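You operate a simulated robot arm through the tools that you are given. There is no shell and no other tool.

Carry out the task below with a simulated two-armed robot. There is one attempt and no reset: what you move stays moved.

## Task
Stop the grey cabinet's run, set it to the white sign's current and run again.
Fine: blue switch off while you set it, on again before the green button.

It is judged by the outcome, as a careful person would: the job done as asked, and still so three seconds after it is handed in. It fails if anything else is knocked over, pushed out of place, dropped, spilled or broken.

## Robot
Two 7-joint arms with fingered hands on one trunk that stands fixed in place. Base frame: the origin is at the foot of the trunk, x ahead of it, y to its left, z up. Units: mm, rad, N and s.
The left shoulder is at [56, 158, 1219], the right one opposite. With the tool pointing down near the work surface each hand reaches from about 360 to 820 mm from the base axis, measured 20 degrees to its own side. Payload 4 kg a hand.
Tool frame (each hand has its own): the origin (TCP) lies between the finger pads and is the grasp point; the fingertips stand 30 mm ahead of it; z points along the fingers, y is the line along which they close. The gripper opens to 104 mm; its body begins 35 mm behind the TCP. The gripper is a hand of 4 fingers: y runs from the thumb to the fingers, the wrist lies at [-15, -104, -178] in the tool frame, and closing takes about 1.5 s.
Orientation is told as [roll, pitch, yaw] about the base's x, y, z axes, in that order, counted from this pose: with the fingers straight down and the wrist toward the robot, the tool's x, y and z point along [0, 1, 0], [1, 0, 0] and [0, 0, -1] of the base frame.

## Interface
- The arms move only by the tool arm_command. It takes "left_series", "right_series" or both (then of equal length, played together; a hand with none holds still); each is a list of rows, each a list of 7 numbers: the opening, from 0 (shut) to 1 (fully open), then the shift along the tool's x, y, z in mm, then the turn, a rotation vector about the tool's x, y, z in rad. In form: [[fingers, dx, dy, dz, wx, wy, wz], ...]. A call has 1 to 20 rows; each row shifts and turns the commanded pose from where the row before left it, along the tool's axes as they then stand. Rows are played at 5 a second. More than 50 mm and 0.15 rad between two rows, or a gripper value outside its range, and nothing of the call is played. Where a pose cannot be reached the arm comes as near as it can. A force on the tool above 50 N (or 10 N above the force at the start of the call, whichever is more), or a blocked arm, ends the call early, and 0.2 s more pass. The fingers move at their own pace (about 45 mm/s each) and stop on an object; they squeeze with about 27 N. The grip force told is the motor's: it shows also when the fingers shut on nothing. Time passes only in rows, and 0.2 s behind the last, so rows that do not move let the fingers close. It gives the time, the measured TCP pose, the force on the tool (base axes), the opening and the grip force at its end, in the units of the frame above (readings bear some noise), with the torque about the TCP (base axes, N m) and any sound that the robot's microphone picked up, and new pictures: "pictures" is both (left out), scene, wrist or none (wrist: the cameras of the hands that moved).
- Cameras (640 x 400 px; columns grow to the right, rows downward): "scene" is now at [140.9, -18.9, 1421.5]; the picture's right is [-0.18, -0.98, 0.00], its down [-0.29, 0.05, -0.95] and it looks along [0.94, -0.17, -0.30] (base axes); focal length 314 px, centre (320, 200). "left" rides on the left gripper at [-61, -92, -130] in its tool frame; the picture's right is [-0.81, -0.27, 0.52], its down [0.53, -0.71, 0.46] and it looks along [0.24, 0.65, 0.72] (tool axes); focal length 275 px, centre (320, 200). "right" rides on the right gripper at [61, -92, -130] in its tool frame; the picture's right is [-0.81, 0.28, -0.52], its down [-0.53, -0.71, 0.46] and it looks along [-0.24, 0.65, 0.72] (tool axes); focal length 275 px, centre (320, 200). There is no depth. A picture from a camera that has moved, and an enlarged one, comes with that camera's place and axes in the base frame and with its lens.
- slide_trunk(by): moves the trunk up (or, below 0, down) by that many mm; the arms and the scene camera ride with it, the base frame stays. It gives what a move gives, with no picture.
- hand_shape(shape, hand): the hand has 4 fingers and takes this shape, open, in about a second: jaw (thumb against the fingers, like two jaws); tri (thumb and two fingers); tip (a fingertip pinch); poke (one finger out to press); point (the index stretched); flat (the hand flat); cup (the hand cupped); fist (a fist). The gripper value then closes the fingers along that shape, each until it touches; the sizes above hold for jaw. It gives what a move gives, with no picture.
- pan_tilt(pan, tilt): turns the head with the scene camera to pan (to the left, within 1.396 rad either way) and tilt (down, from -0.506 to 1.204), counted from straight ahead of the robot. It gives what a move gives, and a new picture of the scene camera.
- zoom(camera, box): a new picture of the part [left, top, right, bottom] of that camera's present view, enlarged. It takes no simulated time.
- sign_off(): hands the job in; it is judged then, once.

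Nothing tells you positions but the pictures and the camera data. Unless the task says otherwise, let go and move clear before handing in.

The tools are called after "Call:" by a JSON object that holds its "method" and its "body". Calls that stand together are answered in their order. arm_command: Moves the arms, as the interface text tells. Its arguments: {"type":"object","properties":{"left_series":{"type":"array"},"right_series":{"type":"array"},"pictures":{"type":"string","enum":["both","scene","wrist","none"]}},"required":[]} The other tools are called the same way: slide_trunk (by) moves the trunk up or down; hand_shape (shape, hand) gives the hand a shape; pan_tilt (pan, tilt) turns the head that bears the scene camera; zoom (camera, box) takes an enlarged picture of a part of a camera's view; sign_off () hands the job in.

At the start:

```text
time: 0.0
left_tcp_pos: [485.7, 163.6, 1331.0]
left_ee_rot: [-0.001, 0.003, 0.0]
left_force: [-0.4, -0.1, 0.2]
left_moment: [-0.02, -0.03, 0.02]
left_width: 103.5
left_grip_force: 0.0
left_shape: jaw
right_tcp_pos: [394.3, -223.7, 1280.6]
right_ee_rot: [0.0, 0.0, 0.0]
right_force: [0.2, 0.0, -0.2]
right_moment: [-0.01, -0.04, -0.01]
right_width: 103.6
right_grip_force: 0.0
right_shape: jaw
trunk travel left (down, up): [-425.0, 82.0]
head pan, tilt (commanded): [-0.178, 0.29]
```

scene: 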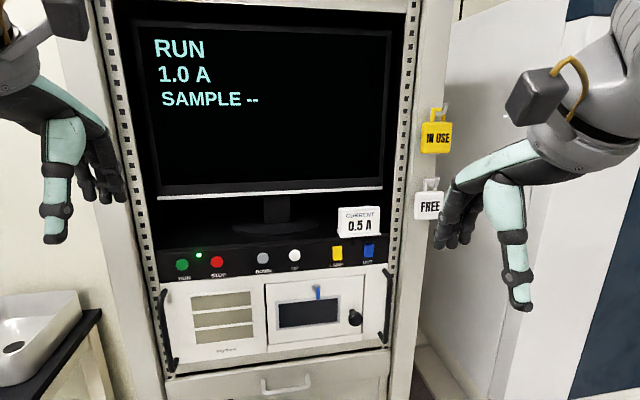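
right: 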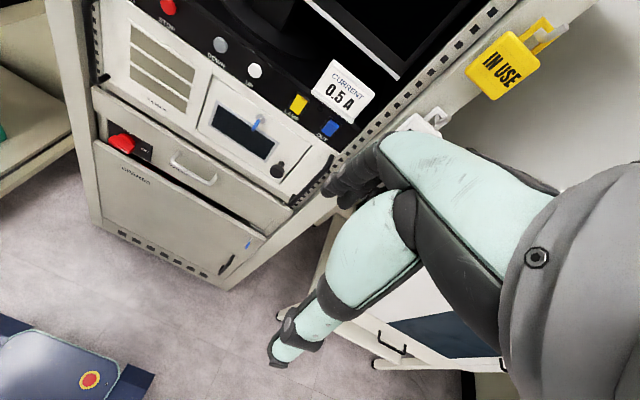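
left: 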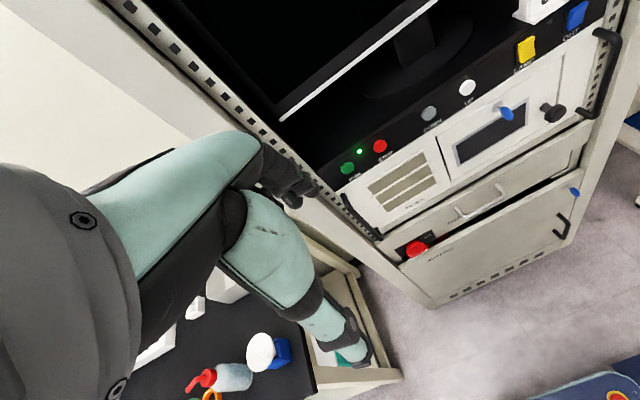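

I see a rack cabinet with a screen reading "RUN 1.0 A", a white sign "CURRENT 0.5 A", and a row of buttons: green RUN, red STOP, grey DOWN, white UP, a yellow switch and a blue switch. I'll look closer at these before moving anything.

Call:
{"method": "zoom", "body": {"camera": "scene", "box": [150, 200, 400, 360]}}

Call:
{"method": "zoom", "body": {"camera": "left", "box": [320, 0, 640, 200]}}

Call:
{"method": "zoom", "body": {"camera": "scene", "box": [140, 20, 400, 200]}}

```text
2.50 times, centred on (275, 280) of scene
camera zoom: at [140.9, -18.9, 1421.5], right [-0.18, -0.98, 0.0], down [-0.29, 0.05, -0.95], along [0.94, -0.17, -0.3], focal length 785 px, centre (432, 0)
```

zoom: 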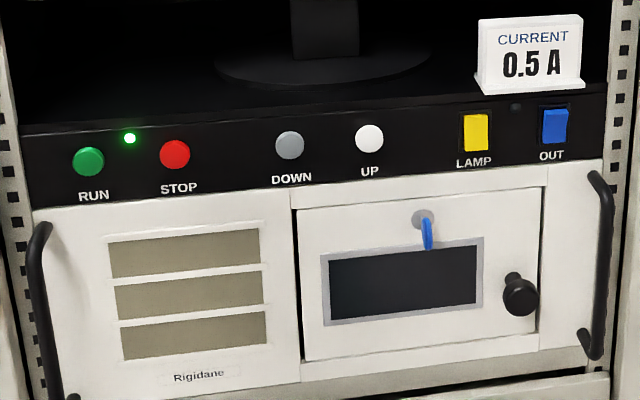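

```text
2.00 times, centred on (480, 100) of left
camera zoom: at [395.6, 100.4, 1461.3], right [-0.28, -0.81, -0.52], down [-0.71, 0.53, -0.45], along [0.64, 0.24, -0.73], focal length 551 px, centre (0, 400)
```

zoom: 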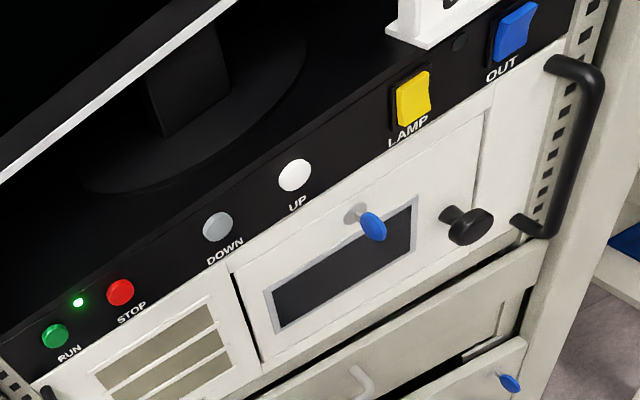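

```text
2.22 times, centred on (270, 110) of scene
camera zoom: at [140.9, -18.9, 1421.5], right [-0.18, -0.98, 0.0], down [-0.29, 0.05, -0.95], along [0.94, -0.17, -0.3], focal length 698 px, centre (431, 400)
```

zoom: 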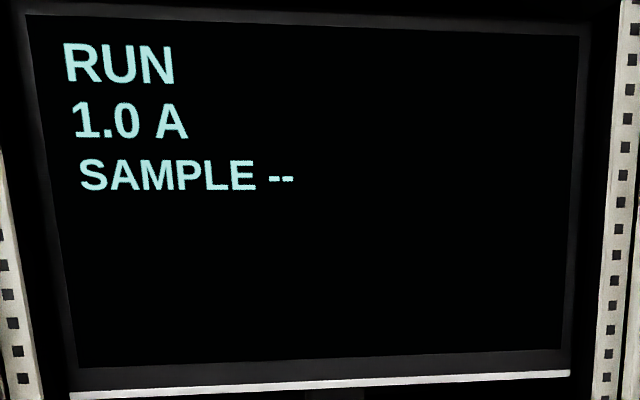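

The screen shows RUN at 1.0 A, the sign says 0.5 A, and the row of controls sits at about x=709, z=1135 (RUN y≈137, STOP 74, DOWN −13, UP −76, LAMP −163, OUT −230). Before touching anything I'll look around to confirm which cabinet is meant and whether anything is in the way.

Call:
{"method": "pan_tilt", "body": {"pan": -0.9, "tilt": 0.5}}

Call:
{"method": "pan_tilt", "body": {"pan": 0.8, "tilt": 0.6}}

Call:
{"method": "pan_tilt", "body": {"pan": -0.1, "tilt": 0.6}}

```text
time: 1.1
left_tcp_pos: [470.5, 164.4, 1335.7]
left_ee_rot: [0.0, -0.012, 0.001]
left_force: [-0.4, -1.1, 0.6]
left_moment: [0.01, 0.0, -0.02]
left_width: 104.0
left_grip_force: 0.0
left_shape: jaw
right_tcp_pos: [378.2, -224.5, 1286.7]
right_ee_rot: [0.0, -0.013, 0.0]
right_force: [-0.1, 0.5, -0.1]
right_moment: [0.02, -0.01, 0.0]
right_width: 104.0
right_grip_force: 0.0
right_shape: jaw
trunk travel left (down, up): [-425.0, 82.0]
head pan, tilt (commanded): [-0.901, 0.499]
camera scene: at [105.1, -73.5, 1402.7], right [-0.78, -0.62, 0.01], down [-0.31, 0.37, -0.87], along [0.54, -0.69, -0.49], focal length 314 px, centre (320, 200)
```

scene: 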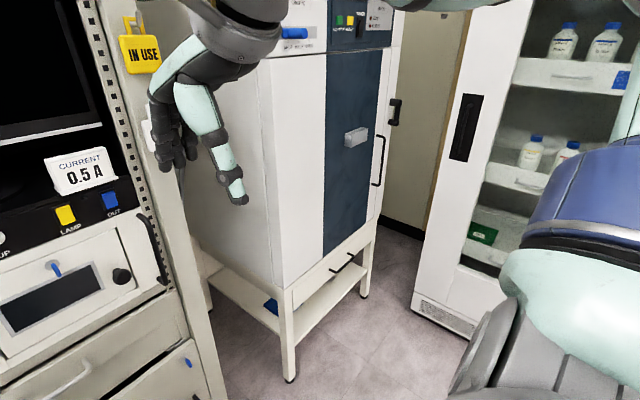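

```text
time: 2.8
left_tcp_pos: [470.9, 162.9, 1337.1]
left_ee_rot: [0.002, -0.012, -0.001]
left_force: [0.2, 0.8, -0.6]
left_moment: [0.0, -0.01, -0.01]
left_width: 104.0
left_grip_force: 0.1
left_shape: jaw
right_tcp_pos: [377.5, -223.5, 1285.7]
right_ee_rot: [-0.001, -0.01, -0.002]
right_force: [0.2, 0.5, -0.9]
right_moment: [-0.03, 0.02, -0.02]
right_width: 104.0
right_grip_force: 0.0
right_shape: jaw
trunk travel left (down, up): [-425.0, 82.0]
head pan, tilt (commanded): [0.799, 0.6]
camera scene: at [110.1, 61.0, 1393.6], right [0.72, -0.7, -0.01], down [-0.41, -0.4, -0.82], along [0.57, 0.59, -0.57], focal length 314 px, centre (320, 200)
```

scene: 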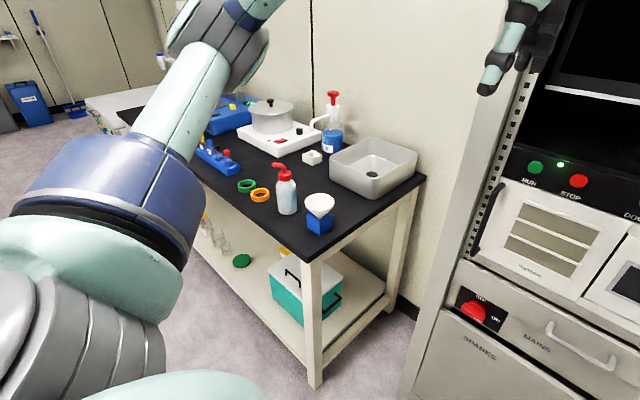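

```text
time: 4.0
left_tcp_pos: [470.0, 164.2, 1337.2]
left_ee_rot: [0.001, -0.013, 0.0]
left_force: [0.0, -0.2, 0.7]
left_moment: [0.02, 0.0, -0.01]
left_width: 104.1
left_grip_force: 0.0
left_shape: jaw
right_tcp_pos: [378.3, -223.3, 1284.8]
right_ee_rot: [0.0, -0.012, -0.001]
right_force: [0.3, 0.4, 0.0]
right_moment: [-0.01, 0.02, 0.0]
right_width: 103.8
right_grip_force: 0.0
right_shape: jaw
trunk travel left (down, up): [-425.0, 82.0]
head pan, tilt (commanded): [-0.099, 0.6]
camera scene: at [136.5, -11.1, 1393.2], right [-0.1, -1.0, 0.0], down [-0.57, 0.06, -0.82], along [0.81, -0.08, -0.58], focal length 314 px, centre (320, 200)
```

scene: 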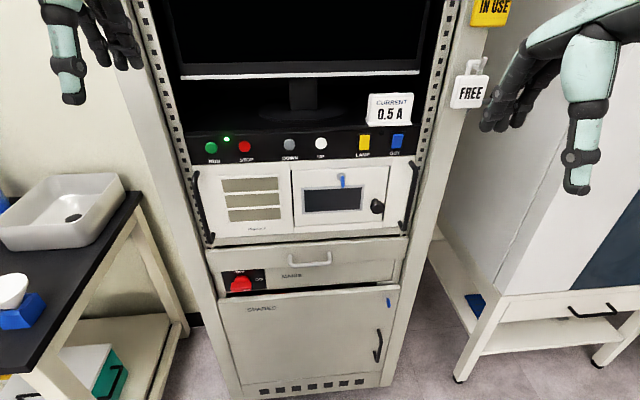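

The other cabinet (white and navy) has its own panel, and the grey rack with the CURRENT 0.5 A sign is the one meant. I'll zoom in on the rocker switches, then set the right hand to the poke shape.

Call:
{"method": "zoom", "body": {"camera": "scene", "box": [340, 85, 440, 165]}}

Call:
{"method": "zoom", "body": {"camera": "scene", "box": [190, 120, 340, 210]}}

Call:
{"method": "zoom", "body": {"camera": "right", "box": [140, 0, 400, 180]}}

Call:
{"method": "hand_shape", "body": {"shape": "poke", "hand": "right"}}

Call:
{"method": "hand_shape", "body": {"shape": "poke", "hand": "left"}}

```text
5.00 times, centred on (390, 125) of scene
camera zoom: at [136.5, -11.1, 1393.2], right [-0.1, -1.0, 0.0], down [-0.57, 0.06, -0.82], along [0.81, -0.08, -0.58], focal length 1570 px, centre (-30, 575)
```

zoom: 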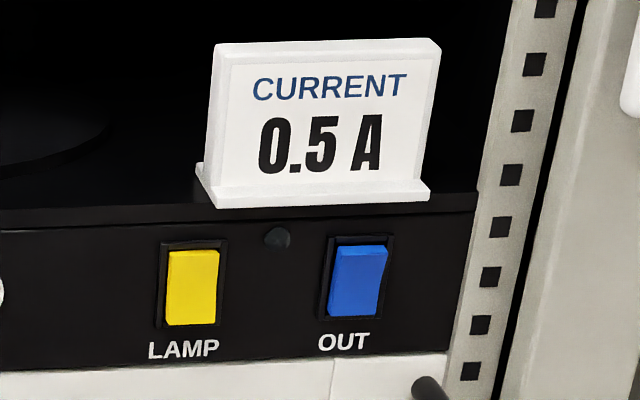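

```text
4.27 times, centred on (265, 165) of scene
camera zoom: at [136.5, -11.1, 1393.2], right [-0.1, -1.0, 0.0], down [-0.57, 0.06, -0.82], along [0.81, -0.08, -0.58], focal length 1340 px, centre (555, 349)
```

zoom: 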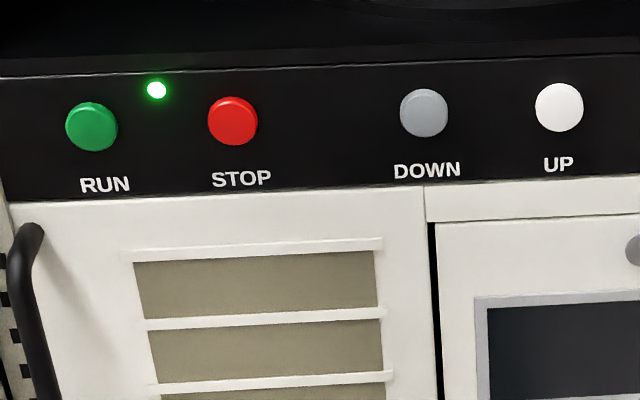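

```text
2.22 times, centred on (270, 90) of right
camera zoom: at [283.7, -164.7, 1415.5], right [0.27, -0.81, 0.52], down [-0.71, -0.53, -0.46], along [0.65, -0.24, -0.72], focal length 612 px, centre (431, 444)
```

zoom: 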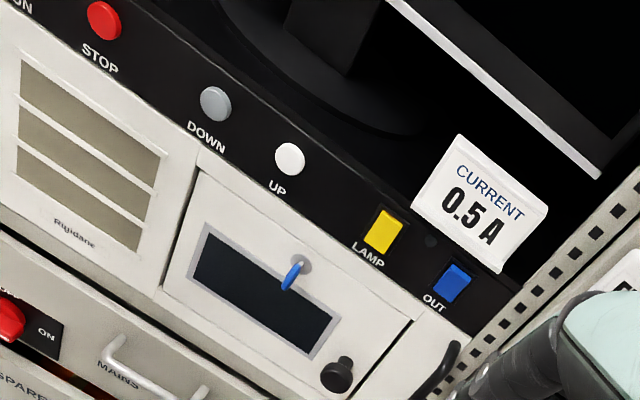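

```text
time: 4.9
left_tcp_pos: [470.3, 164.0, 1336.9]
left_ee_rot: [0.0, -0.012, 0.0]
left_force: [0.3, -0.2, -0.1]
left_moment: [0.03, -0.01, 0.0]
left_width: 103.9
left_grip_force: 0.1
left_shape: jaw
right_tcp_pos: [378.2, -223.4, 1285.5]
right_ee_rot: [0.001, -0.013, -0.002]
right_force: [0.2, -0.1, -0.5]
right_moment: [0.02, 0.03, 0.0]
right_width: 0.1
right_grip_force: 0.1
right_shape: poke
trunk travel left (down, up): [-425.0, 82.0]
head pan, tilt (commanded): [-0.099, 0.6]
```

```text
time: 5.8
left_tcp_pos: [470.5, 163.9, 1335.8]
left_ee_rot: [0.0, -0.011, -0.002]
left_force: [-0.1, -0.4, 0.0]
left_moment: [-0.01, 0.0, 0.0]
left_width: 0.1
left_grip_force: 0.0
left_shape: poke
right_tcp_pos: [378.4, -223.4, 1286.1]
right_ee_rot: [0.0, -0.013, 0.001]
right_force: [-0.2, -0.2, -0.2]
right_moment: [0.0, -0.03, -0.01]
right_width: 0.2
right_grip_force: 0.0
right_shape: poke
trunk travel left (down, up): [-425.0, 82.0]
head pan, tilt (commanded): [-0.099, 0.6]
```

The OUT rocker is at about [713, −228, 1121], and the buttons are at z≈1123 (RUN y≈143, STOP 79, DOWN −9, UP −72). I'll bring the right hand forward in free space and turn it so the poking finger points at the panel, staying well short of it.

Call:
{"method": "arm_command", "body": {"right_series": [[1, 0, 40, 0, 0, 0, 0], [1, 0, 40, 0, 0, 0, 0], [1, 0, 40, 0, 0, 0, 0], [1, 0, 20, 0, 0, 0, 0], [1, 0, 0, 0, -0.15, 0, 0], [1, 0, 0, 0, -0.15, 0, 0], [1, 0, 0, 0, -0.15, 0, 0], [1, 0, 0, 0, -0.15, 0, 0], [1, 0, 0, 0, -0.15, 0, 0], [1, 0, 0, 0, -0.15, 0, 0], [1, 0, 0, 0, -0.15, 0, 0], [1, 0, 0, 0, -0.15, 0, 0], [1, 0, 0, 0, -0.15, 0, 0], [1, 0, 0, 0, -0.15, 0, 0], [1, 0, 0, 0, -0.07, 0, 0], [1, 0, 0, 0, 0, 0, 0]], "pictures": "both"}}

```text
time: 9.2
left_tcp_pos: [471.0, 164.5, 1335.0]
left_ee_rot: [0.0, -0.013, 0.0]
left_force: [0.3, 0.5, 0.3]
left_moment: [-0.01, 0.01, 0.01]
left_width: 0.0
left_grip_force: 0.1
left_shape: poke
right_tcp_pos: [518.1, -223.9, 1287.6]
right_ee_rot: [-0.001, -0.911, 0.002]
right_force: [0.3, 1.2, -0.6]
right_moment: [0.01, 0.01, -0.03]
right_width: 0.3
right_grip_force: 0.1
right_shape: poke
right hand out of reach, approached as far as the arm can: row 11, 12, 13, 14, 15
trunk travel left (down, up): [-425.0, 82.0]
head pan, tilt (commanded): [-0.099, 0.6]
camera scene: at [136.9, -11.2, 1393.2], right [-0.1, -0.99, 0.0], down [-0.57, 0.06, -0.82], along [0.81, -0.08, -0.58], focal length 314 px, centre (320, 200)
camera right: at [356.9, -164.6, 1295.0], right [-0.24, -0.81, 0.53], down [-0.08, -0.53, -0.84], along [0.97, -0.24, 0.07], focal length 275 px, centre (320, 200)
```

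scene: 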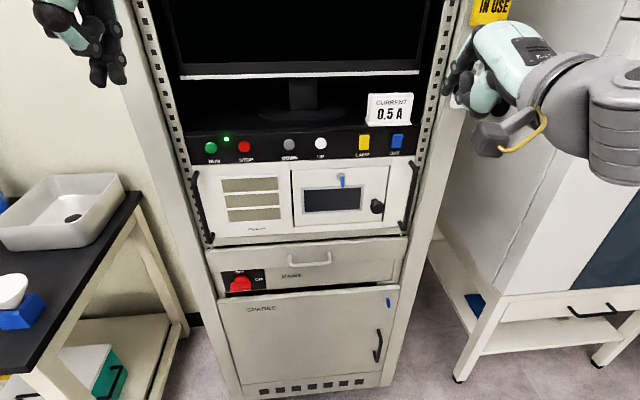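
right: 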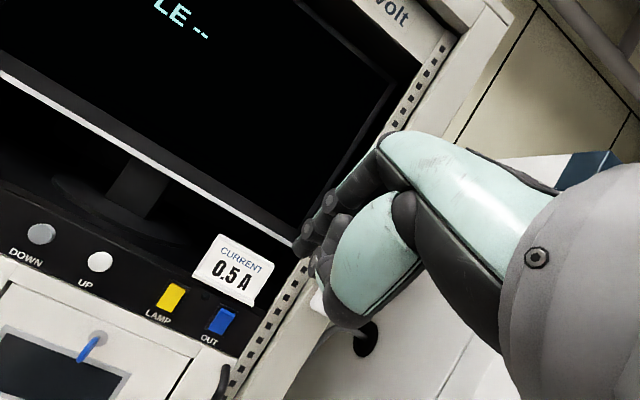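

The finger tilt only reached about 38° below horizontal because the wrist is too high here. Lowering the hand toward panel height should let it level out, so I'll go down and check.

Call:
{"method": "arm_command", "body": {"right_series": [[1, 0, -40, 0, 0, 0, 0], [1, 0, -40, 0, 0, 0, 0], [1, 0, -40, 0, 0, 0, 0], [1, 0, -40, 0, 0, 0, 0], [1, 0, 0, 0, 0, 0, 0]], "pictures": "both"}}

```text
time: 10.4
left_tcp_pos: [472.7, 164.7, 1335.8]
left_ee_rot: [-0.001, -0.01, -0.001]
left_force: [0.7, 0.5, 0.2]
left_moment: [-0.02, 0.01, 0.0]
left_width: 0.2
left_grip_force: 0.1
left_shape: poke
right_tcp_pos: [502.5, -225.5, 1262.5]
right_ee_rot: [0.0, -0.911, -0.006]
right_force: [0.2, -0.8, 0.3]
right_moment: [0.0, -0.03, 0.0]
right_width: 0.0
right_grip_force: 0.1
right_shape: poke
right hand out of reach, approached as far as the arm can: row 1, 2, 3, 4
trunk travel left (down, up): [-425.0, 82.0]
head pan, tilt (commanded): [-0.099, 0.6]
camera scene: at [137.0, -10.7, 1393.2], right [-0.1, -0.99, 0.0], down [-0.57, 0.06, -0.82], along [0.81, -0.08, -0.58], focal length 314 px, centre (320, 200)
camera right: at [342.4, -165.5, 1271.5], right [-0.24, -0.81, 0.53], down [-0.08, -0.53, -0.84], along [0.97, -0.25, 0.07], focal length 275 px, centre (320, 200)
```

scene: 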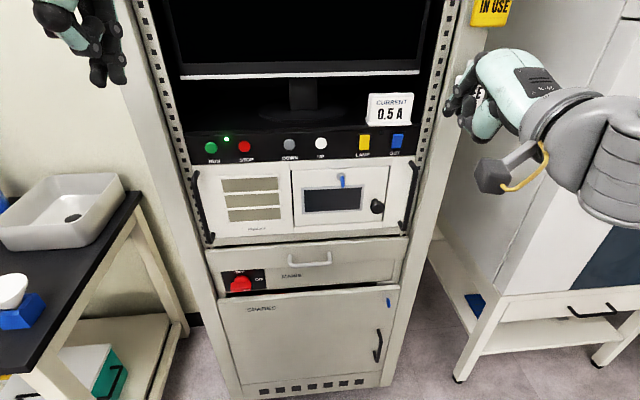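
right: 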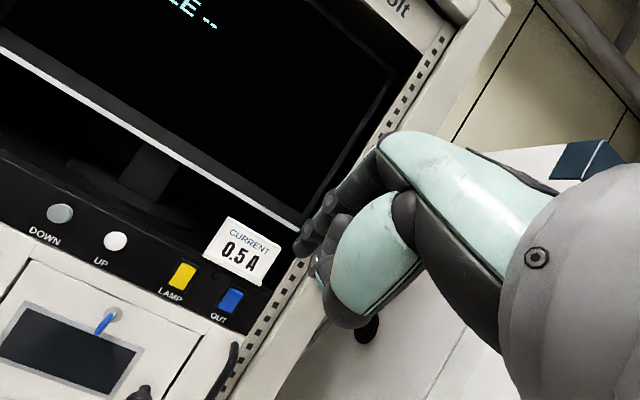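

The hand is stuck at a wrist limit in this posture. I'll relax the tilt, lower the hand straight down, then level it again at the lower height.

Call:
{"method": "arm_command", "body": {"right_series": [[1, 0, 0, 0, 0.15, 0, 0], [1, 0, 0, 0, 0.15, 0, 0], [1, 0, -22.9, 32.8, 0, 0, 0], [1, 0, -22.9, 32.8, 0, 0, 0], [1, 0, -22.9, 32.8, 0, 0, 0], [1, 0, -17, 24.6, 0, 0, 0], [1, 0, 0, 0, -0.15, 0, 0], [1, 0, 0, 0, -0.15, 0, 0], [1, 0, 0, 0, -0.15, 0, 0], [1, 0, 0, 0, -0.15, 0, 0], [1, 0, 0, 0, 0, 0, 0]], "pictures": "both"}}

```text
time: 12.8
left_tcp_pos: [472.5, 163.0, 1336.6]
left_ee_rot: [0.002, -0.012, 0.0]
left_force: [0.7, -0.3, 0.0]
left_moment: [0.01, 0.02, 0.0]
left_width: 0.2
left_grip_force: 0.0
left_shape: poke
right_tcp_pos: [489.1, -208.2, 1339.1]
right_ee_rot: [0.014, -1.083, 0.016]
right_force: [-0.3, 0.1, -0.3]
right_moment: [0.01, -0.03, -0.01]
right_width: 0.1
right_grip_force: 0.0
right_shape: poke
right hand out of reach, approached as far as the arm can: row 6, 7, 8, 9, 10
trunk travel left (down, up): [-425.0, 82.0]
head pan, tilt (commanded): [-0.099, 0.6]
camera scene: at [137.7, -11.6, 1393.1], right [-0.1, -0.99, 0.0], down [-0.57, 0.06, -0.82], along [0.81, -0.08, -0.58], focal length 314 px, centre (320, 200)
camera right: at [327.8, -154.0, 1320.4], right [-0.31, -0.82, 0.48], down [0.08, -0.53, -0.85], along [0.95, -0.22, 0.23], focal length 275 px, centre (320, 200)
```

scene: 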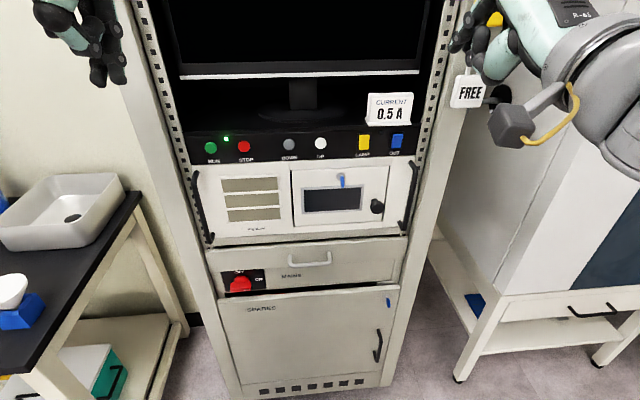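
right: 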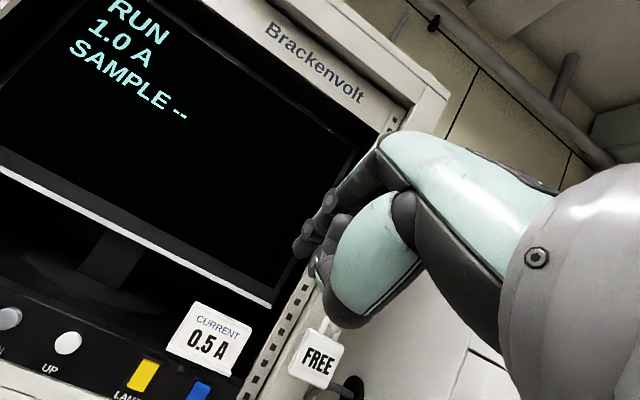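

The hand ended up higher than expected because out-of-reach rows confuse the command. I'll send a null row to find out what pose is being commanded now.

Call:
{"method": "arm_command", "body": {"right_series": [[1, 0, 0, 0, 0, 0, 0]], "pictures": "none"}}

```text
time: 13.2
left_tcp_pos: [470.8, 162.6, 1336.0]
left_ee_rot: [0.001, -0.011, -0.001]
left_force: [0.1, -0.5, -0.3]
left_moment: [-0.01, 0.01, -0.01]
left_width: 0.0
left_grip_force: 0.1
left_shape: poke
right_tcp_pos: [487.6, -208.6, 1340.8]
right_ee_rot: [0.013, -1.082, 0.014]
right_force: [-0.1, -0.5, -0.2]
right_moment: [0.05, -0.03, -0.01]
right_width: 0.0
right_grip_force: 0.1
right_shape: poke
trunk travel left (down, up): [-425.0, 82.0]
head pan, tilt (commanded): [-0.099, 0.6]
```

The null row was accepted, so commands start from the actual pose. Levelling seems easier when the hand is higher relative to the shoulder, which suggests lowering the trunk, and I'll test that here with a small extra tilt.

Call:
{"method": "arm_command", "body": {"right_series": [[1, 0, 0, 0, -0.1, 0, 0], [1, 0, 0, 0, -0.1, 0, 0], [1, 0, 0, 0, 0, 0, 0]], "pictures": "none"}}

```text
time: 14.0
left_tcp_pos: [472.0, 162.9, 1335.1]
left_ee_rot: [0.0, -0.011, 0.0]
left_force: [-0.1, -0.3, -0.1]
left_moment: [-0.01, -0.02, 0.02]
left_width: 0.1
left_grip_force: 0.2
left_shape: poke
right_tcp_pos: [454.5, -218.3, 1427.2]
right_ee_rot: [0.013, -1.294, 0.022]
right_force: [0.6, 0.0, 0.0]
right_moment: [0.01, 0.01, -0.02]
right_width: 0.0
right_grip_force: 0.0
right_shape: poke
right hand out of reach, approached as far as the arm can: row 1, 2
trunk travel left (down, up): [-425.0, 82.0]
head pan, tilt (commanded): [-0.099, 0.6]
```

Confirmed: the higher the hand sits relative to the shoulder, the more level the finger can go. I'll lower the trunk 250 mm so the panel is higher relative to the shoulders, with both hands well back from the rack.

Call:
{"method": "slide_trunk", "body": {"by": -250}}

Call:
{"method": "pan_tilt", "body": {"pan": -0.05, "tilt": 0.1}}

```text
time: 16.6
left_tcp_pos: [470.7, 162.7, 1086.4]
left_ee_rot: [0.001, -0.013, 0.0]
left_force: [0.7, 0.0, 1.3]
left_moment: [0.02, 0.05, 0.02]
left_width: 0.0
left_grip_force: 0.0
left_shape: poke
right_tcp_pos: [453.4, -218.7, 1177.8]
right_ee_rot: [0.019, -1.292, 0.011]
right_force: [-0.8, 0.1, -0.7]
right_moment: [-0.02, 0.01, -0.03]
right_width: 0.0
right_grip_force: 0.1
right_shape: poke
trunk travel left (down, up): [-175.0, 332.0]
head pan, tilt (commanded): [-0.099, 0.6]
```

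```text
time: 17.5
left_tcp_pos: [470.9, 163.7, 1086.7]
left_ee_rot: [0.0, -0.012, 0.0]
left_force: [0.1, -0.6, -0.6]
left_moment: [-0.01, 0.01, -0.03]
left_width: 0.2
left_grip_force: 0.0
left_shape: poke
right_tcp_pos: [453.7, -219.7, 1177.4]
right_ee_rot: [0.019, -1.293, 0.013]
right_force: [0.2, 0.2, 0.5]
right_moment: [-0.04, -0.01, -0.01]
right_width: 0.0
right_grip_force: 0.0
right_shape: poke
trunk travel left (down, up): [-175.0, 332.0]
head pan, tilt (commanded): [-0.051, 0.099]
camera scene: at [137.9, -7.0, 1189.7], right [-0.05, -1.0, 0.0], down [-0.11, 0.01, -0.99], along [0.99, -0.05, -0.11], focal length 314 px, centre (320, 200)
```

scene: 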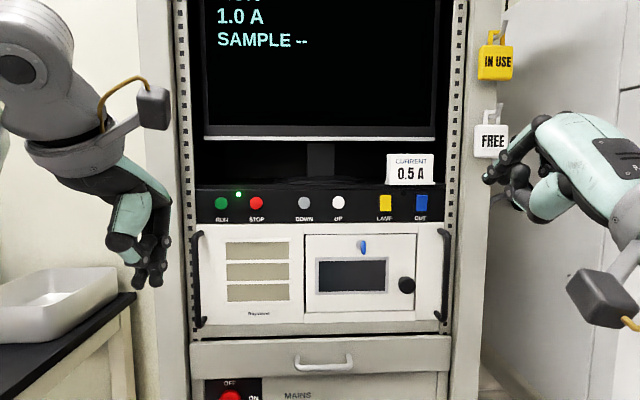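

Now I have a frontal view of the panel. I'll zoom in on the hand shape and the rockers.

Call:
{"method": "zoom", "body": {"camera": "scene", "box": [470, 90, 640, 230]}}

Call:
{"method": "zoom", "body": {"camera": "scene", "box": [360, 150, 460, 230]}}

Call:
{"method": "zoom", "body": {"camera": "right", "box": [0, 0, 640, 400]}}

Call:
{"method": "zoom", "body": {"camera": "scene", "box": [190, 170, 350, 270]}}

```text
2.86 times, centred on (555, 160) of scene
camera zoom: at [137.9, -7.0, 1189.7], right [-0.05, -1.0, 0.0], down [-0.11, 0.01, -0.99], along [0.99, -0.05, -0.11], focal length 897 px, centre (-351, 314)
```

zoom: 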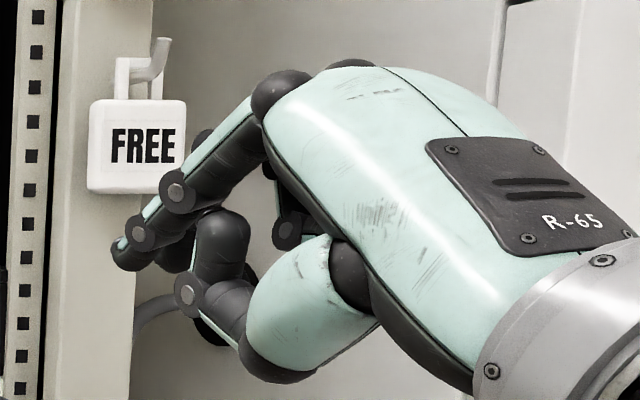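

```text
5.00 times, centred on (410, 190) of scene
camera zoom: at [137.9, -7.0, 1189.7], right [-0.05, -1.0, 0.0], down [-0.11, 0.01, -0.99], along [0.99, -0.05, -0.11], focal length 1570 px, centre (-130, 250)
```

zoom: 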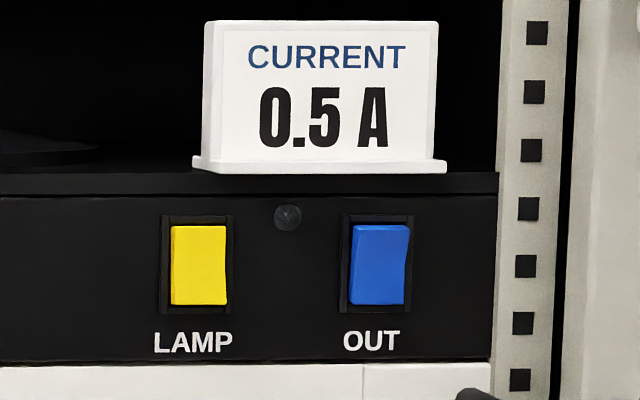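

```text
1.00 times, centred on (320, 200) of right (not enlarged: the box is as wide or as high as the picture)
camera zoom: at [299.4, -164.2, 1127.2], right [-0.4, -0.82, 0.4], down [0.26, -0.52, -0.81], along [0.88, -0.22, 0.42], focal length 275 px, centre (320, 200)
```

zoom: 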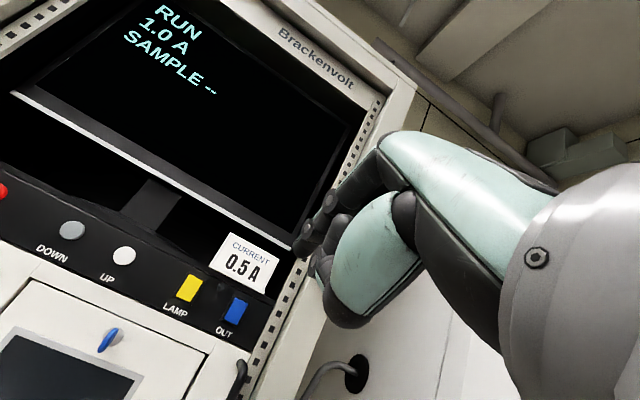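

```text
4.00 times, centred on (270, 220) of scene
camera zoom: at [137.9, -7.0, 1189.7], right [-0.05, -1.0, 0.0], down [-0.11, 0.01, -0.99], along [0.99, -0.05, -0.11], focal length 1256 px, centre (520, 120)
```

zoom: 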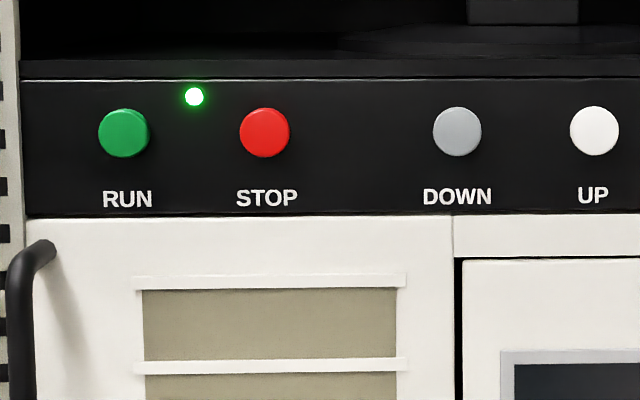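

I'll zoom the right wrist camera on the fingertips to see which finger leads.

Call:
{"method": "zoom", "body": {"camera": "right", "box": [250, 120, 450, 340]}}

Call:
{"method": "zoom", "body": {"camera": "left", "box": [0, 0, 640, 400]}}

Call:
{"method": "zoom", "body": {"camera": "scene", "box": [60, 130, 220, 300]}}

```text
1.82 times, centred on (350, 230) of right
camera zoom: at [299.4, -164.2, 1127.2], right [-0.4, -0.82, 0.4], down [0.26, -0.52, -0.81], along [0.88, -0.22, 0.42], focal length 500 px, centre (266, 146)
```

zoom: 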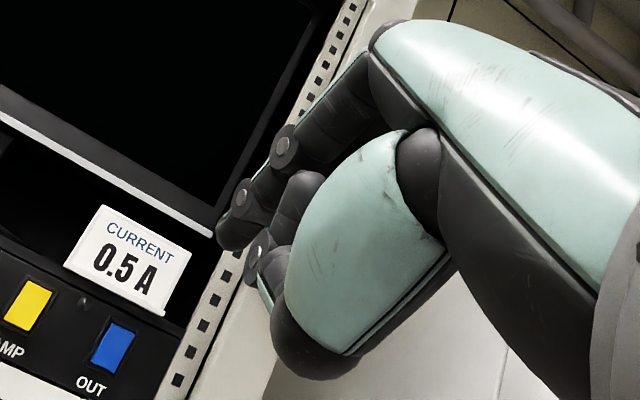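

```text
1.00 times, centred on (320, 200) of left (not enlarged: the box is as wide or as high as the picture)
camera zoom: at [377.7, 100.5, 1216.3], right [-0.27, -0.81, -0.52], down [-0.71, 0.53, -0.46], along [0.65, 0.24, -0.72], focal length 275 px, centre (320, 200)
```

zoom: 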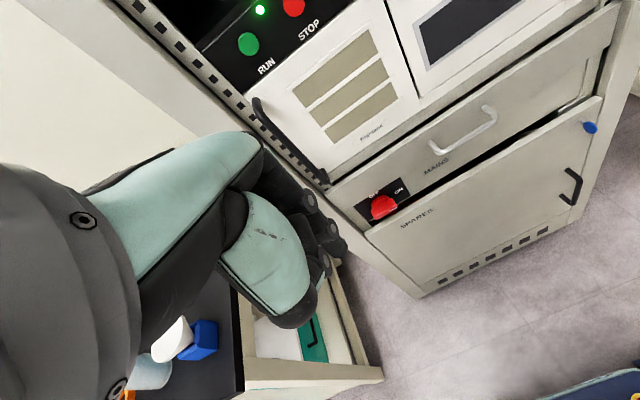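

```text
2.35 times, centred on (140, 215) of scene
camera zoom: at [137.9, -7.0, 1189.7], right [-0.05, -1.0, 0.0], down [-0.11, 0.01, -0.99], along [0.99, -0.05, -0.11], focal length 739 px, centre (744, 165)
```

zoom: 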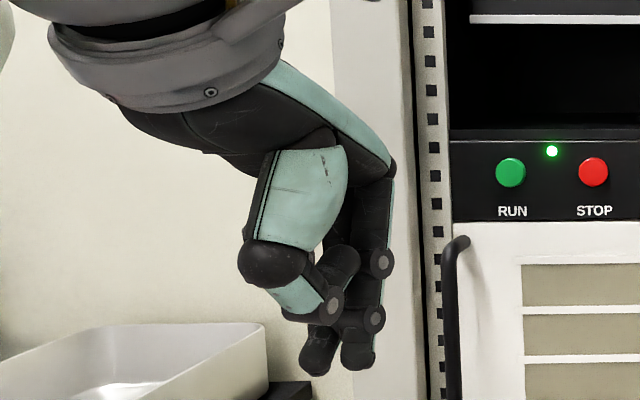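

I need to know which finger leads in this shape, so I'll zoom tighter on the left fingertips, which are seen from behind.

Call:
{"method": "zoom", "body": {"camera": "scene", "box": [105, 220, 175, 300]}}

Call:
{"method": "zoom", "body": {"camera": "left", "box": [230, 130, 360, 330]}}

Call:
{"method": "zoom", "body": {"camera": "scene", "box": [480, 130, 560, 210]}}

```text
5.00 times, centred on (140, 260) of scene
camera zoom: at [137.9, -7.0, 1189.7], right [-0.05, -1.0, 0.0], down [-0.11, 0.01, -0.99], along [0.99, -0.05, -0.11], focal length 1570 px, centre (1220, -100)
```

zoom: 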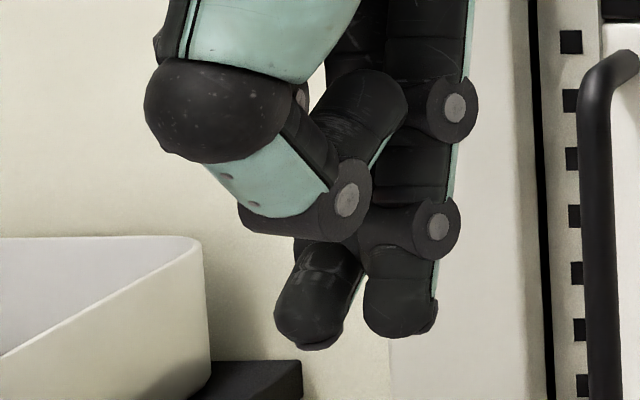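

```text
2.00 times, centred on (295, 230) of left
camera zoom: at [377.7, 100.5, 1216.3], right [-0.27, -0.81, -0.52], down [-0.71, 0.53, -0.46], along [0.65, 0.24, -0.72], focal length 551 px, centre (370, 140)
```

zoom: 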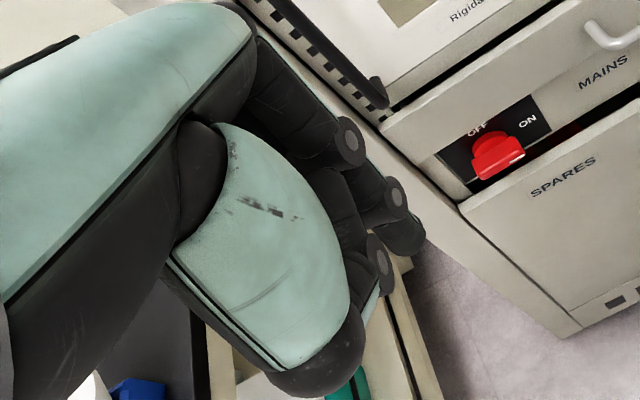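

```text
5.00 times, centred on (520, 170) of scene
camera zoom: at [137.9, -7.0, 1189.7], right [-0.05, -1.0, 0.0], down [-0.11, 0.01, -0.99], along [0.99, -0.05, -0.11], focal length 1570 px, centre (-680, 350)
```

zoom: 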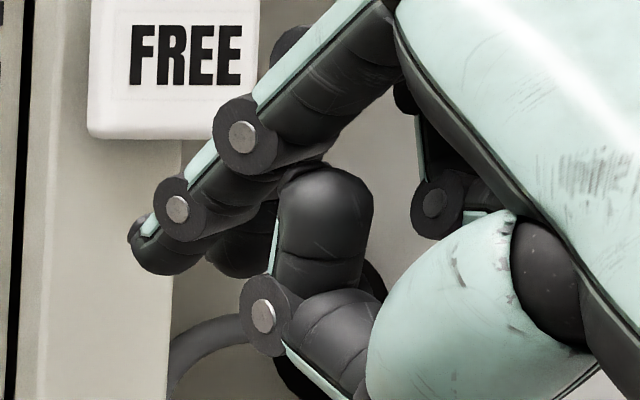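

Two fingertips appear to lead here, straddling the tool axis. I'll try the "point" shape on the left hand to compare.

Call:
{"method": "hand_shape", "body": {"shape": "point", "hand": "left"}}

Call:
{"method": "zoom", "body": {"camera": "scene", "box": [100, 200, 200, 300]}}

Call:
{"method": "zoom", "body": {"camera": "left", "box": [230, 130, 360, 330]}}

```text
time: 18.4
left_tcp_pos: [469.9, 163.3, 1085.9]
left_ee_rot: [-0.001, -0.011, 0.0]
left_force: [1.1, -0.5, 0.8]
left_moment: [-0.03, -0.04, 0.01]
left_width: 0.0
left_grip_force: 0.1
left_shape: point
right_tcp_pos: [454.1, -218.5, 1178.6]
right_ee_rot: [0.018, -1.293, 0.012]
right_force: [0.5, 0.7, -0.6]
right_moment: [0.03, 0.0, 0.03]
right_width: 0.0
right_grip_force: 0.1
right_shape: poke
trunk travel left (down, up): [-175.0, 332.0]
head pan, tilt (commanded): [-0.051, 0.099]
```

```text
4.00 times, centred on (150, 250) of scene
camera zoom: at [137.9, -7.0, 1189.8], right [-0.05, -1.0, 0.0], down [-0.11, 0.01, -0.99], along [0.99, -0.05, -0.11], focal length 1256 px, centre (1000, 0)
```

zoom: 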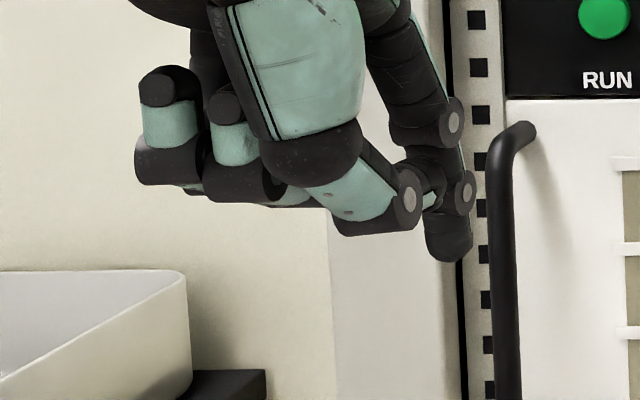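

```text
2.00 times, centred on (295, 230) of left
camera zoom: at [377.7, 100.6, 1216.3], right [-0.27, -0.81, -0.52], down [-0.71, 0.53, -0.46], along [0.65, 0.24, -0.72], focal length 551 px, centre (370, 140)
```

zoom: 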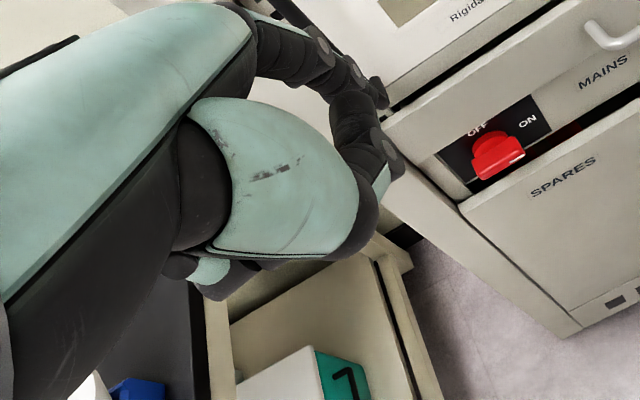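

"Point" gives a single, isolated index finger with its tip about 60 mm to the palm-back side and 20 mm ahead of the TCP, so it suits these buttons. I'll use it on both hands and set both to about 52° of pitch, still well back from the panel.

Call:
{"method": "hand_shape", "body": {"shape": "point", "hand": "right"}}

Call:
{"method": "arm_command", "body": {"left_series": [[1, 0, 0, 0, -0.15, 0, 0], [1, 0, 0, 0, -0.15, 0, 0], [1, 0, 0, 0, -0.15, 0, 0], [1, 0, 0, 0, -0.15, 0, 0], [1, 0, 0, 0, -0.15, 0, 0], [1, 0, 0, 0, -0.15, 0, 0], [1, 0, 0, 0, 0, 0, 0]], "right_series": [[1, 0, 0, 0, 0.13, 0, 0], [1, 0, 0, 0, 0.13, 0, 0], [1, 0, 0, 0, 0.13, 0, 0], [1, 0, 0, 0, 0, 0, 0], [1, 0, 0, 0, 0, 0, 0], [1, 0, 0, 0, 0, 0, 0], [1, 0, 0, 0, 0, 0, 0]], "pictures": "both"}}

```text
time: 19.3
left_tcp_pos: [470.7, 163.5, 1086.9]
left_ee_rot: [-0.001, -0.013, 0.0]
left_force: [-0.7, 0.8, -0.9]
left_moment: [-0.02, 0.02, 0.02]
left_width: 0.2
left_grip_force: 0.1
left_shape: point
right_tcp_pos: [453.1, -219.0, 1179.0]
right_ee_rot: [0.02, -1.293, 0.012]
right_force: [-0.2, -0.4, -0.4]
right_moment: [0.01, 0.01, -0.05]
right_width: 0.0
right_grip_force: 0.0
right_shape: point
trunk travel left (down, up): [-175.0, 332.0]
head pan, tilt (commanded): [-0.051, 0.099]
```

```text
time: 20.9
left_tcp_pos: [469.1, 163.1, 1085.5]
left_ee_rot: [0.001, -0.913, 0.0]
left_force: [0.8, -0.1, -0.1]
left_moment: [0.0, -0.01, 0.0]
left_width: 0.0
left_grip_force: 0.1
left_shape: point
right_tcp_pos: [453.2, -218.8, 1178.9]
right_ee_rot: [0.009, -0.904, 0.024]
right_force: [0.1, 0.4, -0.6]
right_moment: [-0.01, 0.0, 0.02]
right_width: 0.0
right_grip_force: 0.1
right_shape: point
trunk travel left (down, up): [-175.0, 332.0]
head pan, tilt (commanded): [-0.051, 0.099]
camera scene: at [137.6, -7.1, 1189.8], right [-0.05, -1.0, 0.0], down [-0.11, 0.01, -0.99], along [0.99, -0.05, -0.11], focal length 314 px, centre (320, 200)
camera right: at [290.7, -164.7, 1188.2], right [-0.21, -0.82, 0.53], down [-0.07, -0.53, -0.85], along [0.97, -0.21, 0.06], focal length 275 px, centre (320, 200)
camera left: at [311.0, 100.3, 1093.9], right [0.24, -0.81, -0.53], down [-0.08, 0.53, -0.84], along [0.97, 0.24, 0.07], focal length 275 px, centre (320, 200)
```

scene: 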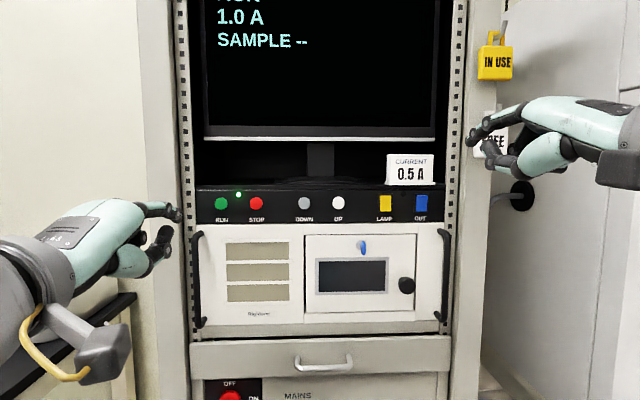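
right: 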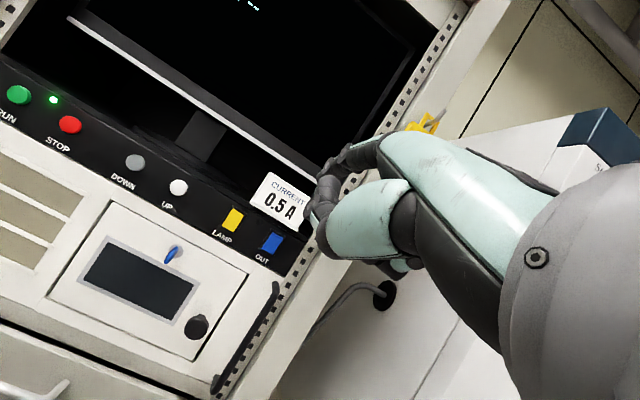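
left: 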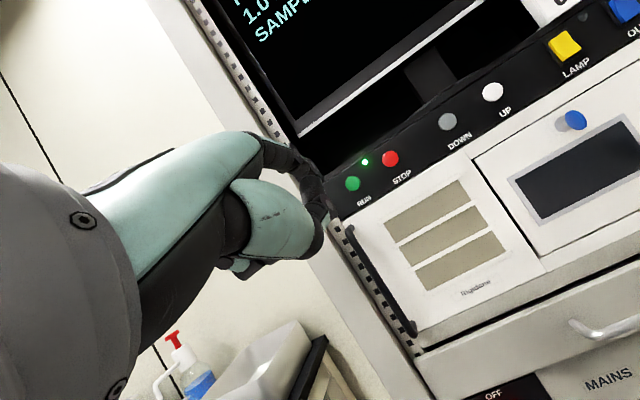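

Both index fingers now point forward. I'll zoom in to locate the left fingertip accurately relative to its TCP.

Call:
{"method": "zoom", "body": {"camera": "scene", "box": [120, 180, 220, 280]}}

Call:
{"method": "zoom", "body": {"camera": "left", "box": [240, 110, 400, 270]}}

Call:
{"method": "zoom", "body": {"camera": "scene", "box": [440, 80, 560, 200]}}

Call:
{"method": "zoom", "body": {"camera": "right", "box": [240, 110, 400, 270]}}

```text
4.00 times, centred on (170, 230) of scene
camera zoom: at [137.6, -7.1, 1189.8], right [-0.05, -1.0, 0.0], down [-0.11, 0.01, -0.99], along [0.99, -0.05, -0.11], focal length 1256 px, centre (920, 80)
```

zoom: 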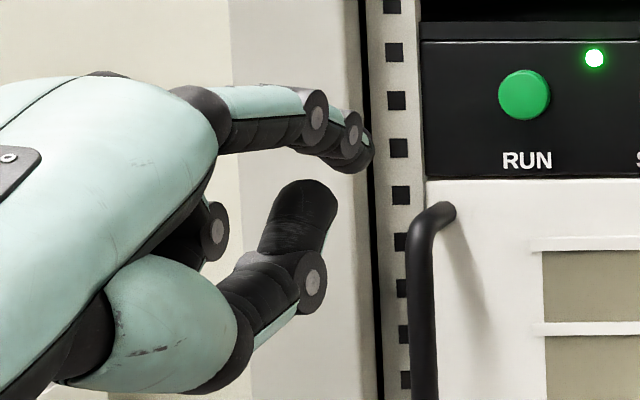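

```text
2.50 times, centred on (320, 190) of left
camera zoom: at [311.0, 100.3, 1093.9], right [0.24, -0.81, -0.53], down [-0.08, 0.53, -0.84], along [0.97, 0.24, 0.07], focal length 688 px, centre (320, 225)
```

zoom: 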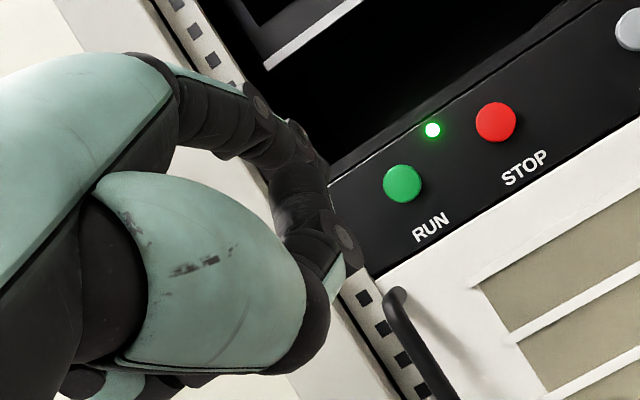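

```text
3.33 times, centred on (500, 140) of scene
camera zoom: at [137.6, -7.1, 1189.8], right [-0.05, -1.0, 0.0], down [-0.11, 0.01, -0.99], along [0.99, -0.05, -0.11], focal length 1046 px, centre (-280, 400)
```

zoom: 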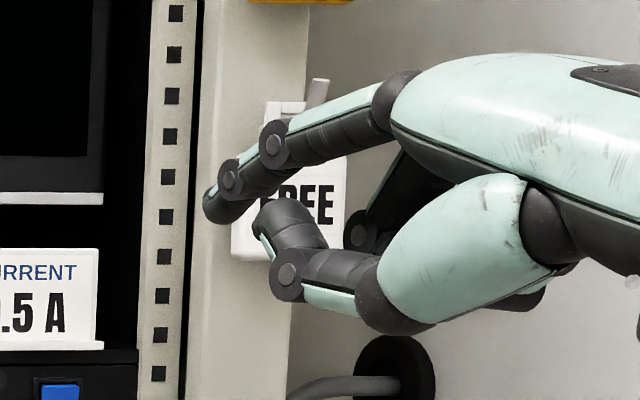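

```text
2.50 times, centred on (320, 190) of right
camera zoom: at [290.7, -164.7, 1188.2], right [-0.21, -0.82, 0.53], down [-0.07, -0.53, -0.85], along [0.97, -0.21, 0.06], focal length 688 px, centre (320, 225)
```

zoom: 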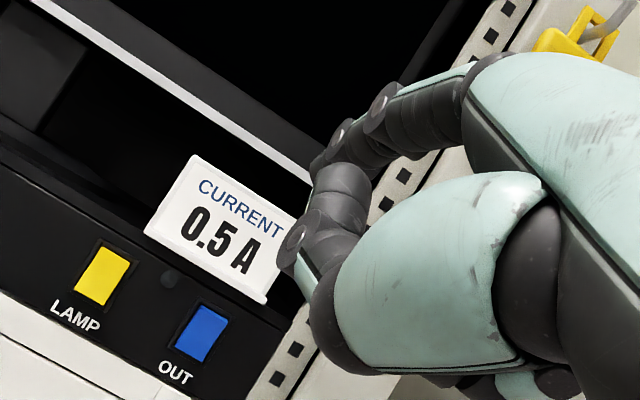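

The tip model (tool offset about [∓20, 60, 20] mm) matches the picture. The drawer handles stick out to about x=645 with tops near z=1080, so I'll use a shallower pitch (about −0.7) to keep the hand above them, and bring the left index tip to ~60 mm in front of STOP.

Call:
{"method": "pan_tilt", "body": {"pan": -0.05, "tilt": -0.05}}

Call:
{"method": "arm_command", "body": {"left_series": [[1, 0, 0, 0, 0.105, 0, 0], [1, 0, 0, 0, 0.105, 0, 0], [1, -15.75, 25, 17.6, 0, 0, 0], [1, -15.75, 25, 17.6, 0, 0, 0], [1, -15.75, 25, 17.6, 0, 0, 0], [1, -15.75, 25, 17.6, 0, 0, 0], [1, 0, 0, 0, 0, 0, 0]], "pictures": "both"}}

```text
time: 21.6
left_tcp_pos: [469.9, 163.0, 1086.2]
left_ee_rot: [0.0, -0.91, 0.001]
left_force: [-0.1, 0.6, 0.4]
left_moment: [0.0, 0.01, 0.04]
left_width: 0.0
left_grip_force: 0.0
left_shape: point
right_tcp_pos: [453.3, -218.4, 1177.7]
right_ee_rot: [0.01, -0.904, 0.023]
right_force: [0.3, -0.4, 0.2]
right_moment: [0.04, 0.0, -0.01]
right_width: 0.1
right_grip_force: 0.1
right_shape: point
trunk travel left (down, up): [-175.0, 332.0]
head pan, tilt (commanded): [-0.051, -0.051]
camera scene: at [134.6, -6.8, 1203.4], right [-0.05, -1.0, 0.0], down [0.04, 0.0, -1.0], along [1.0, -0.05, 0.04], focal length 314 px, centre (320, 200)
```

scene: 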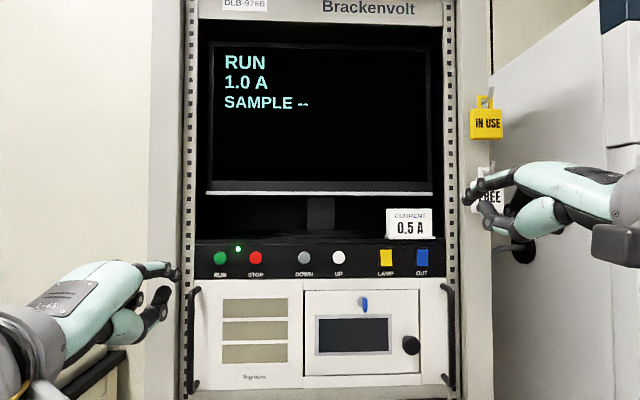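

```text
time: 23.2
left_tcp_pos: [590.4, 100.6, 1096.1]
left_ee_rot: [0.0, -0.702, 0.002]
left_force: [0.8, -0.3, -0.4]
left_moment: [0.02, 0.01, 0.0]
left_width: 0.1
left_grip_force: 0.0
left_shape: point
right_tcp_pos: [452.8, -218.9, 1178.4]
right_ee_rot: [0.007, -0.902, 0.024]
right_force: [-1.0, 0.1, -0.6]
right_moment: [0.0, -0.01, -0.01]
right_width: 0.0
right_grip_force: 0.0
right_shape: point
trunk travel left (down, up): [-175.0, 332.0]
head pan, tilt (commanded): [-0.051, -0.051]
camera scene: at [134.0, -6.4, 1203.5], right [-0.05, -1.0, 0.0], down [0.04, 0.0, -1.0], along [1.0, -0.05, 0.04], focal length 314 px, centre (320, 200)
camera left: at [435.9, 37.9, 1137.3], right [0.12, -0.81, -0.57], down [-0.25, 0.53, -0.81], along [0.96, 0.24, -0.14], focal length 275 px, centre (320, 200)
```

scene: 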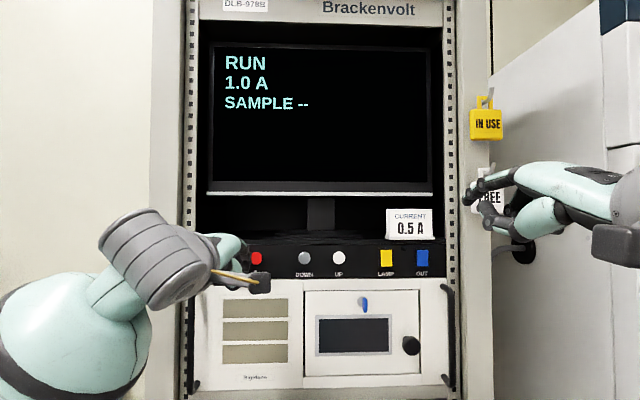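
left: 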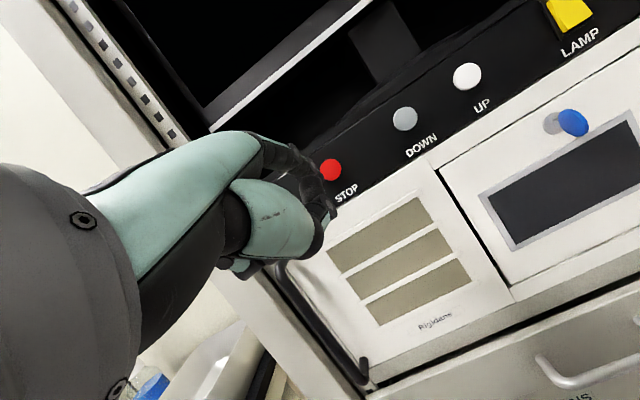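

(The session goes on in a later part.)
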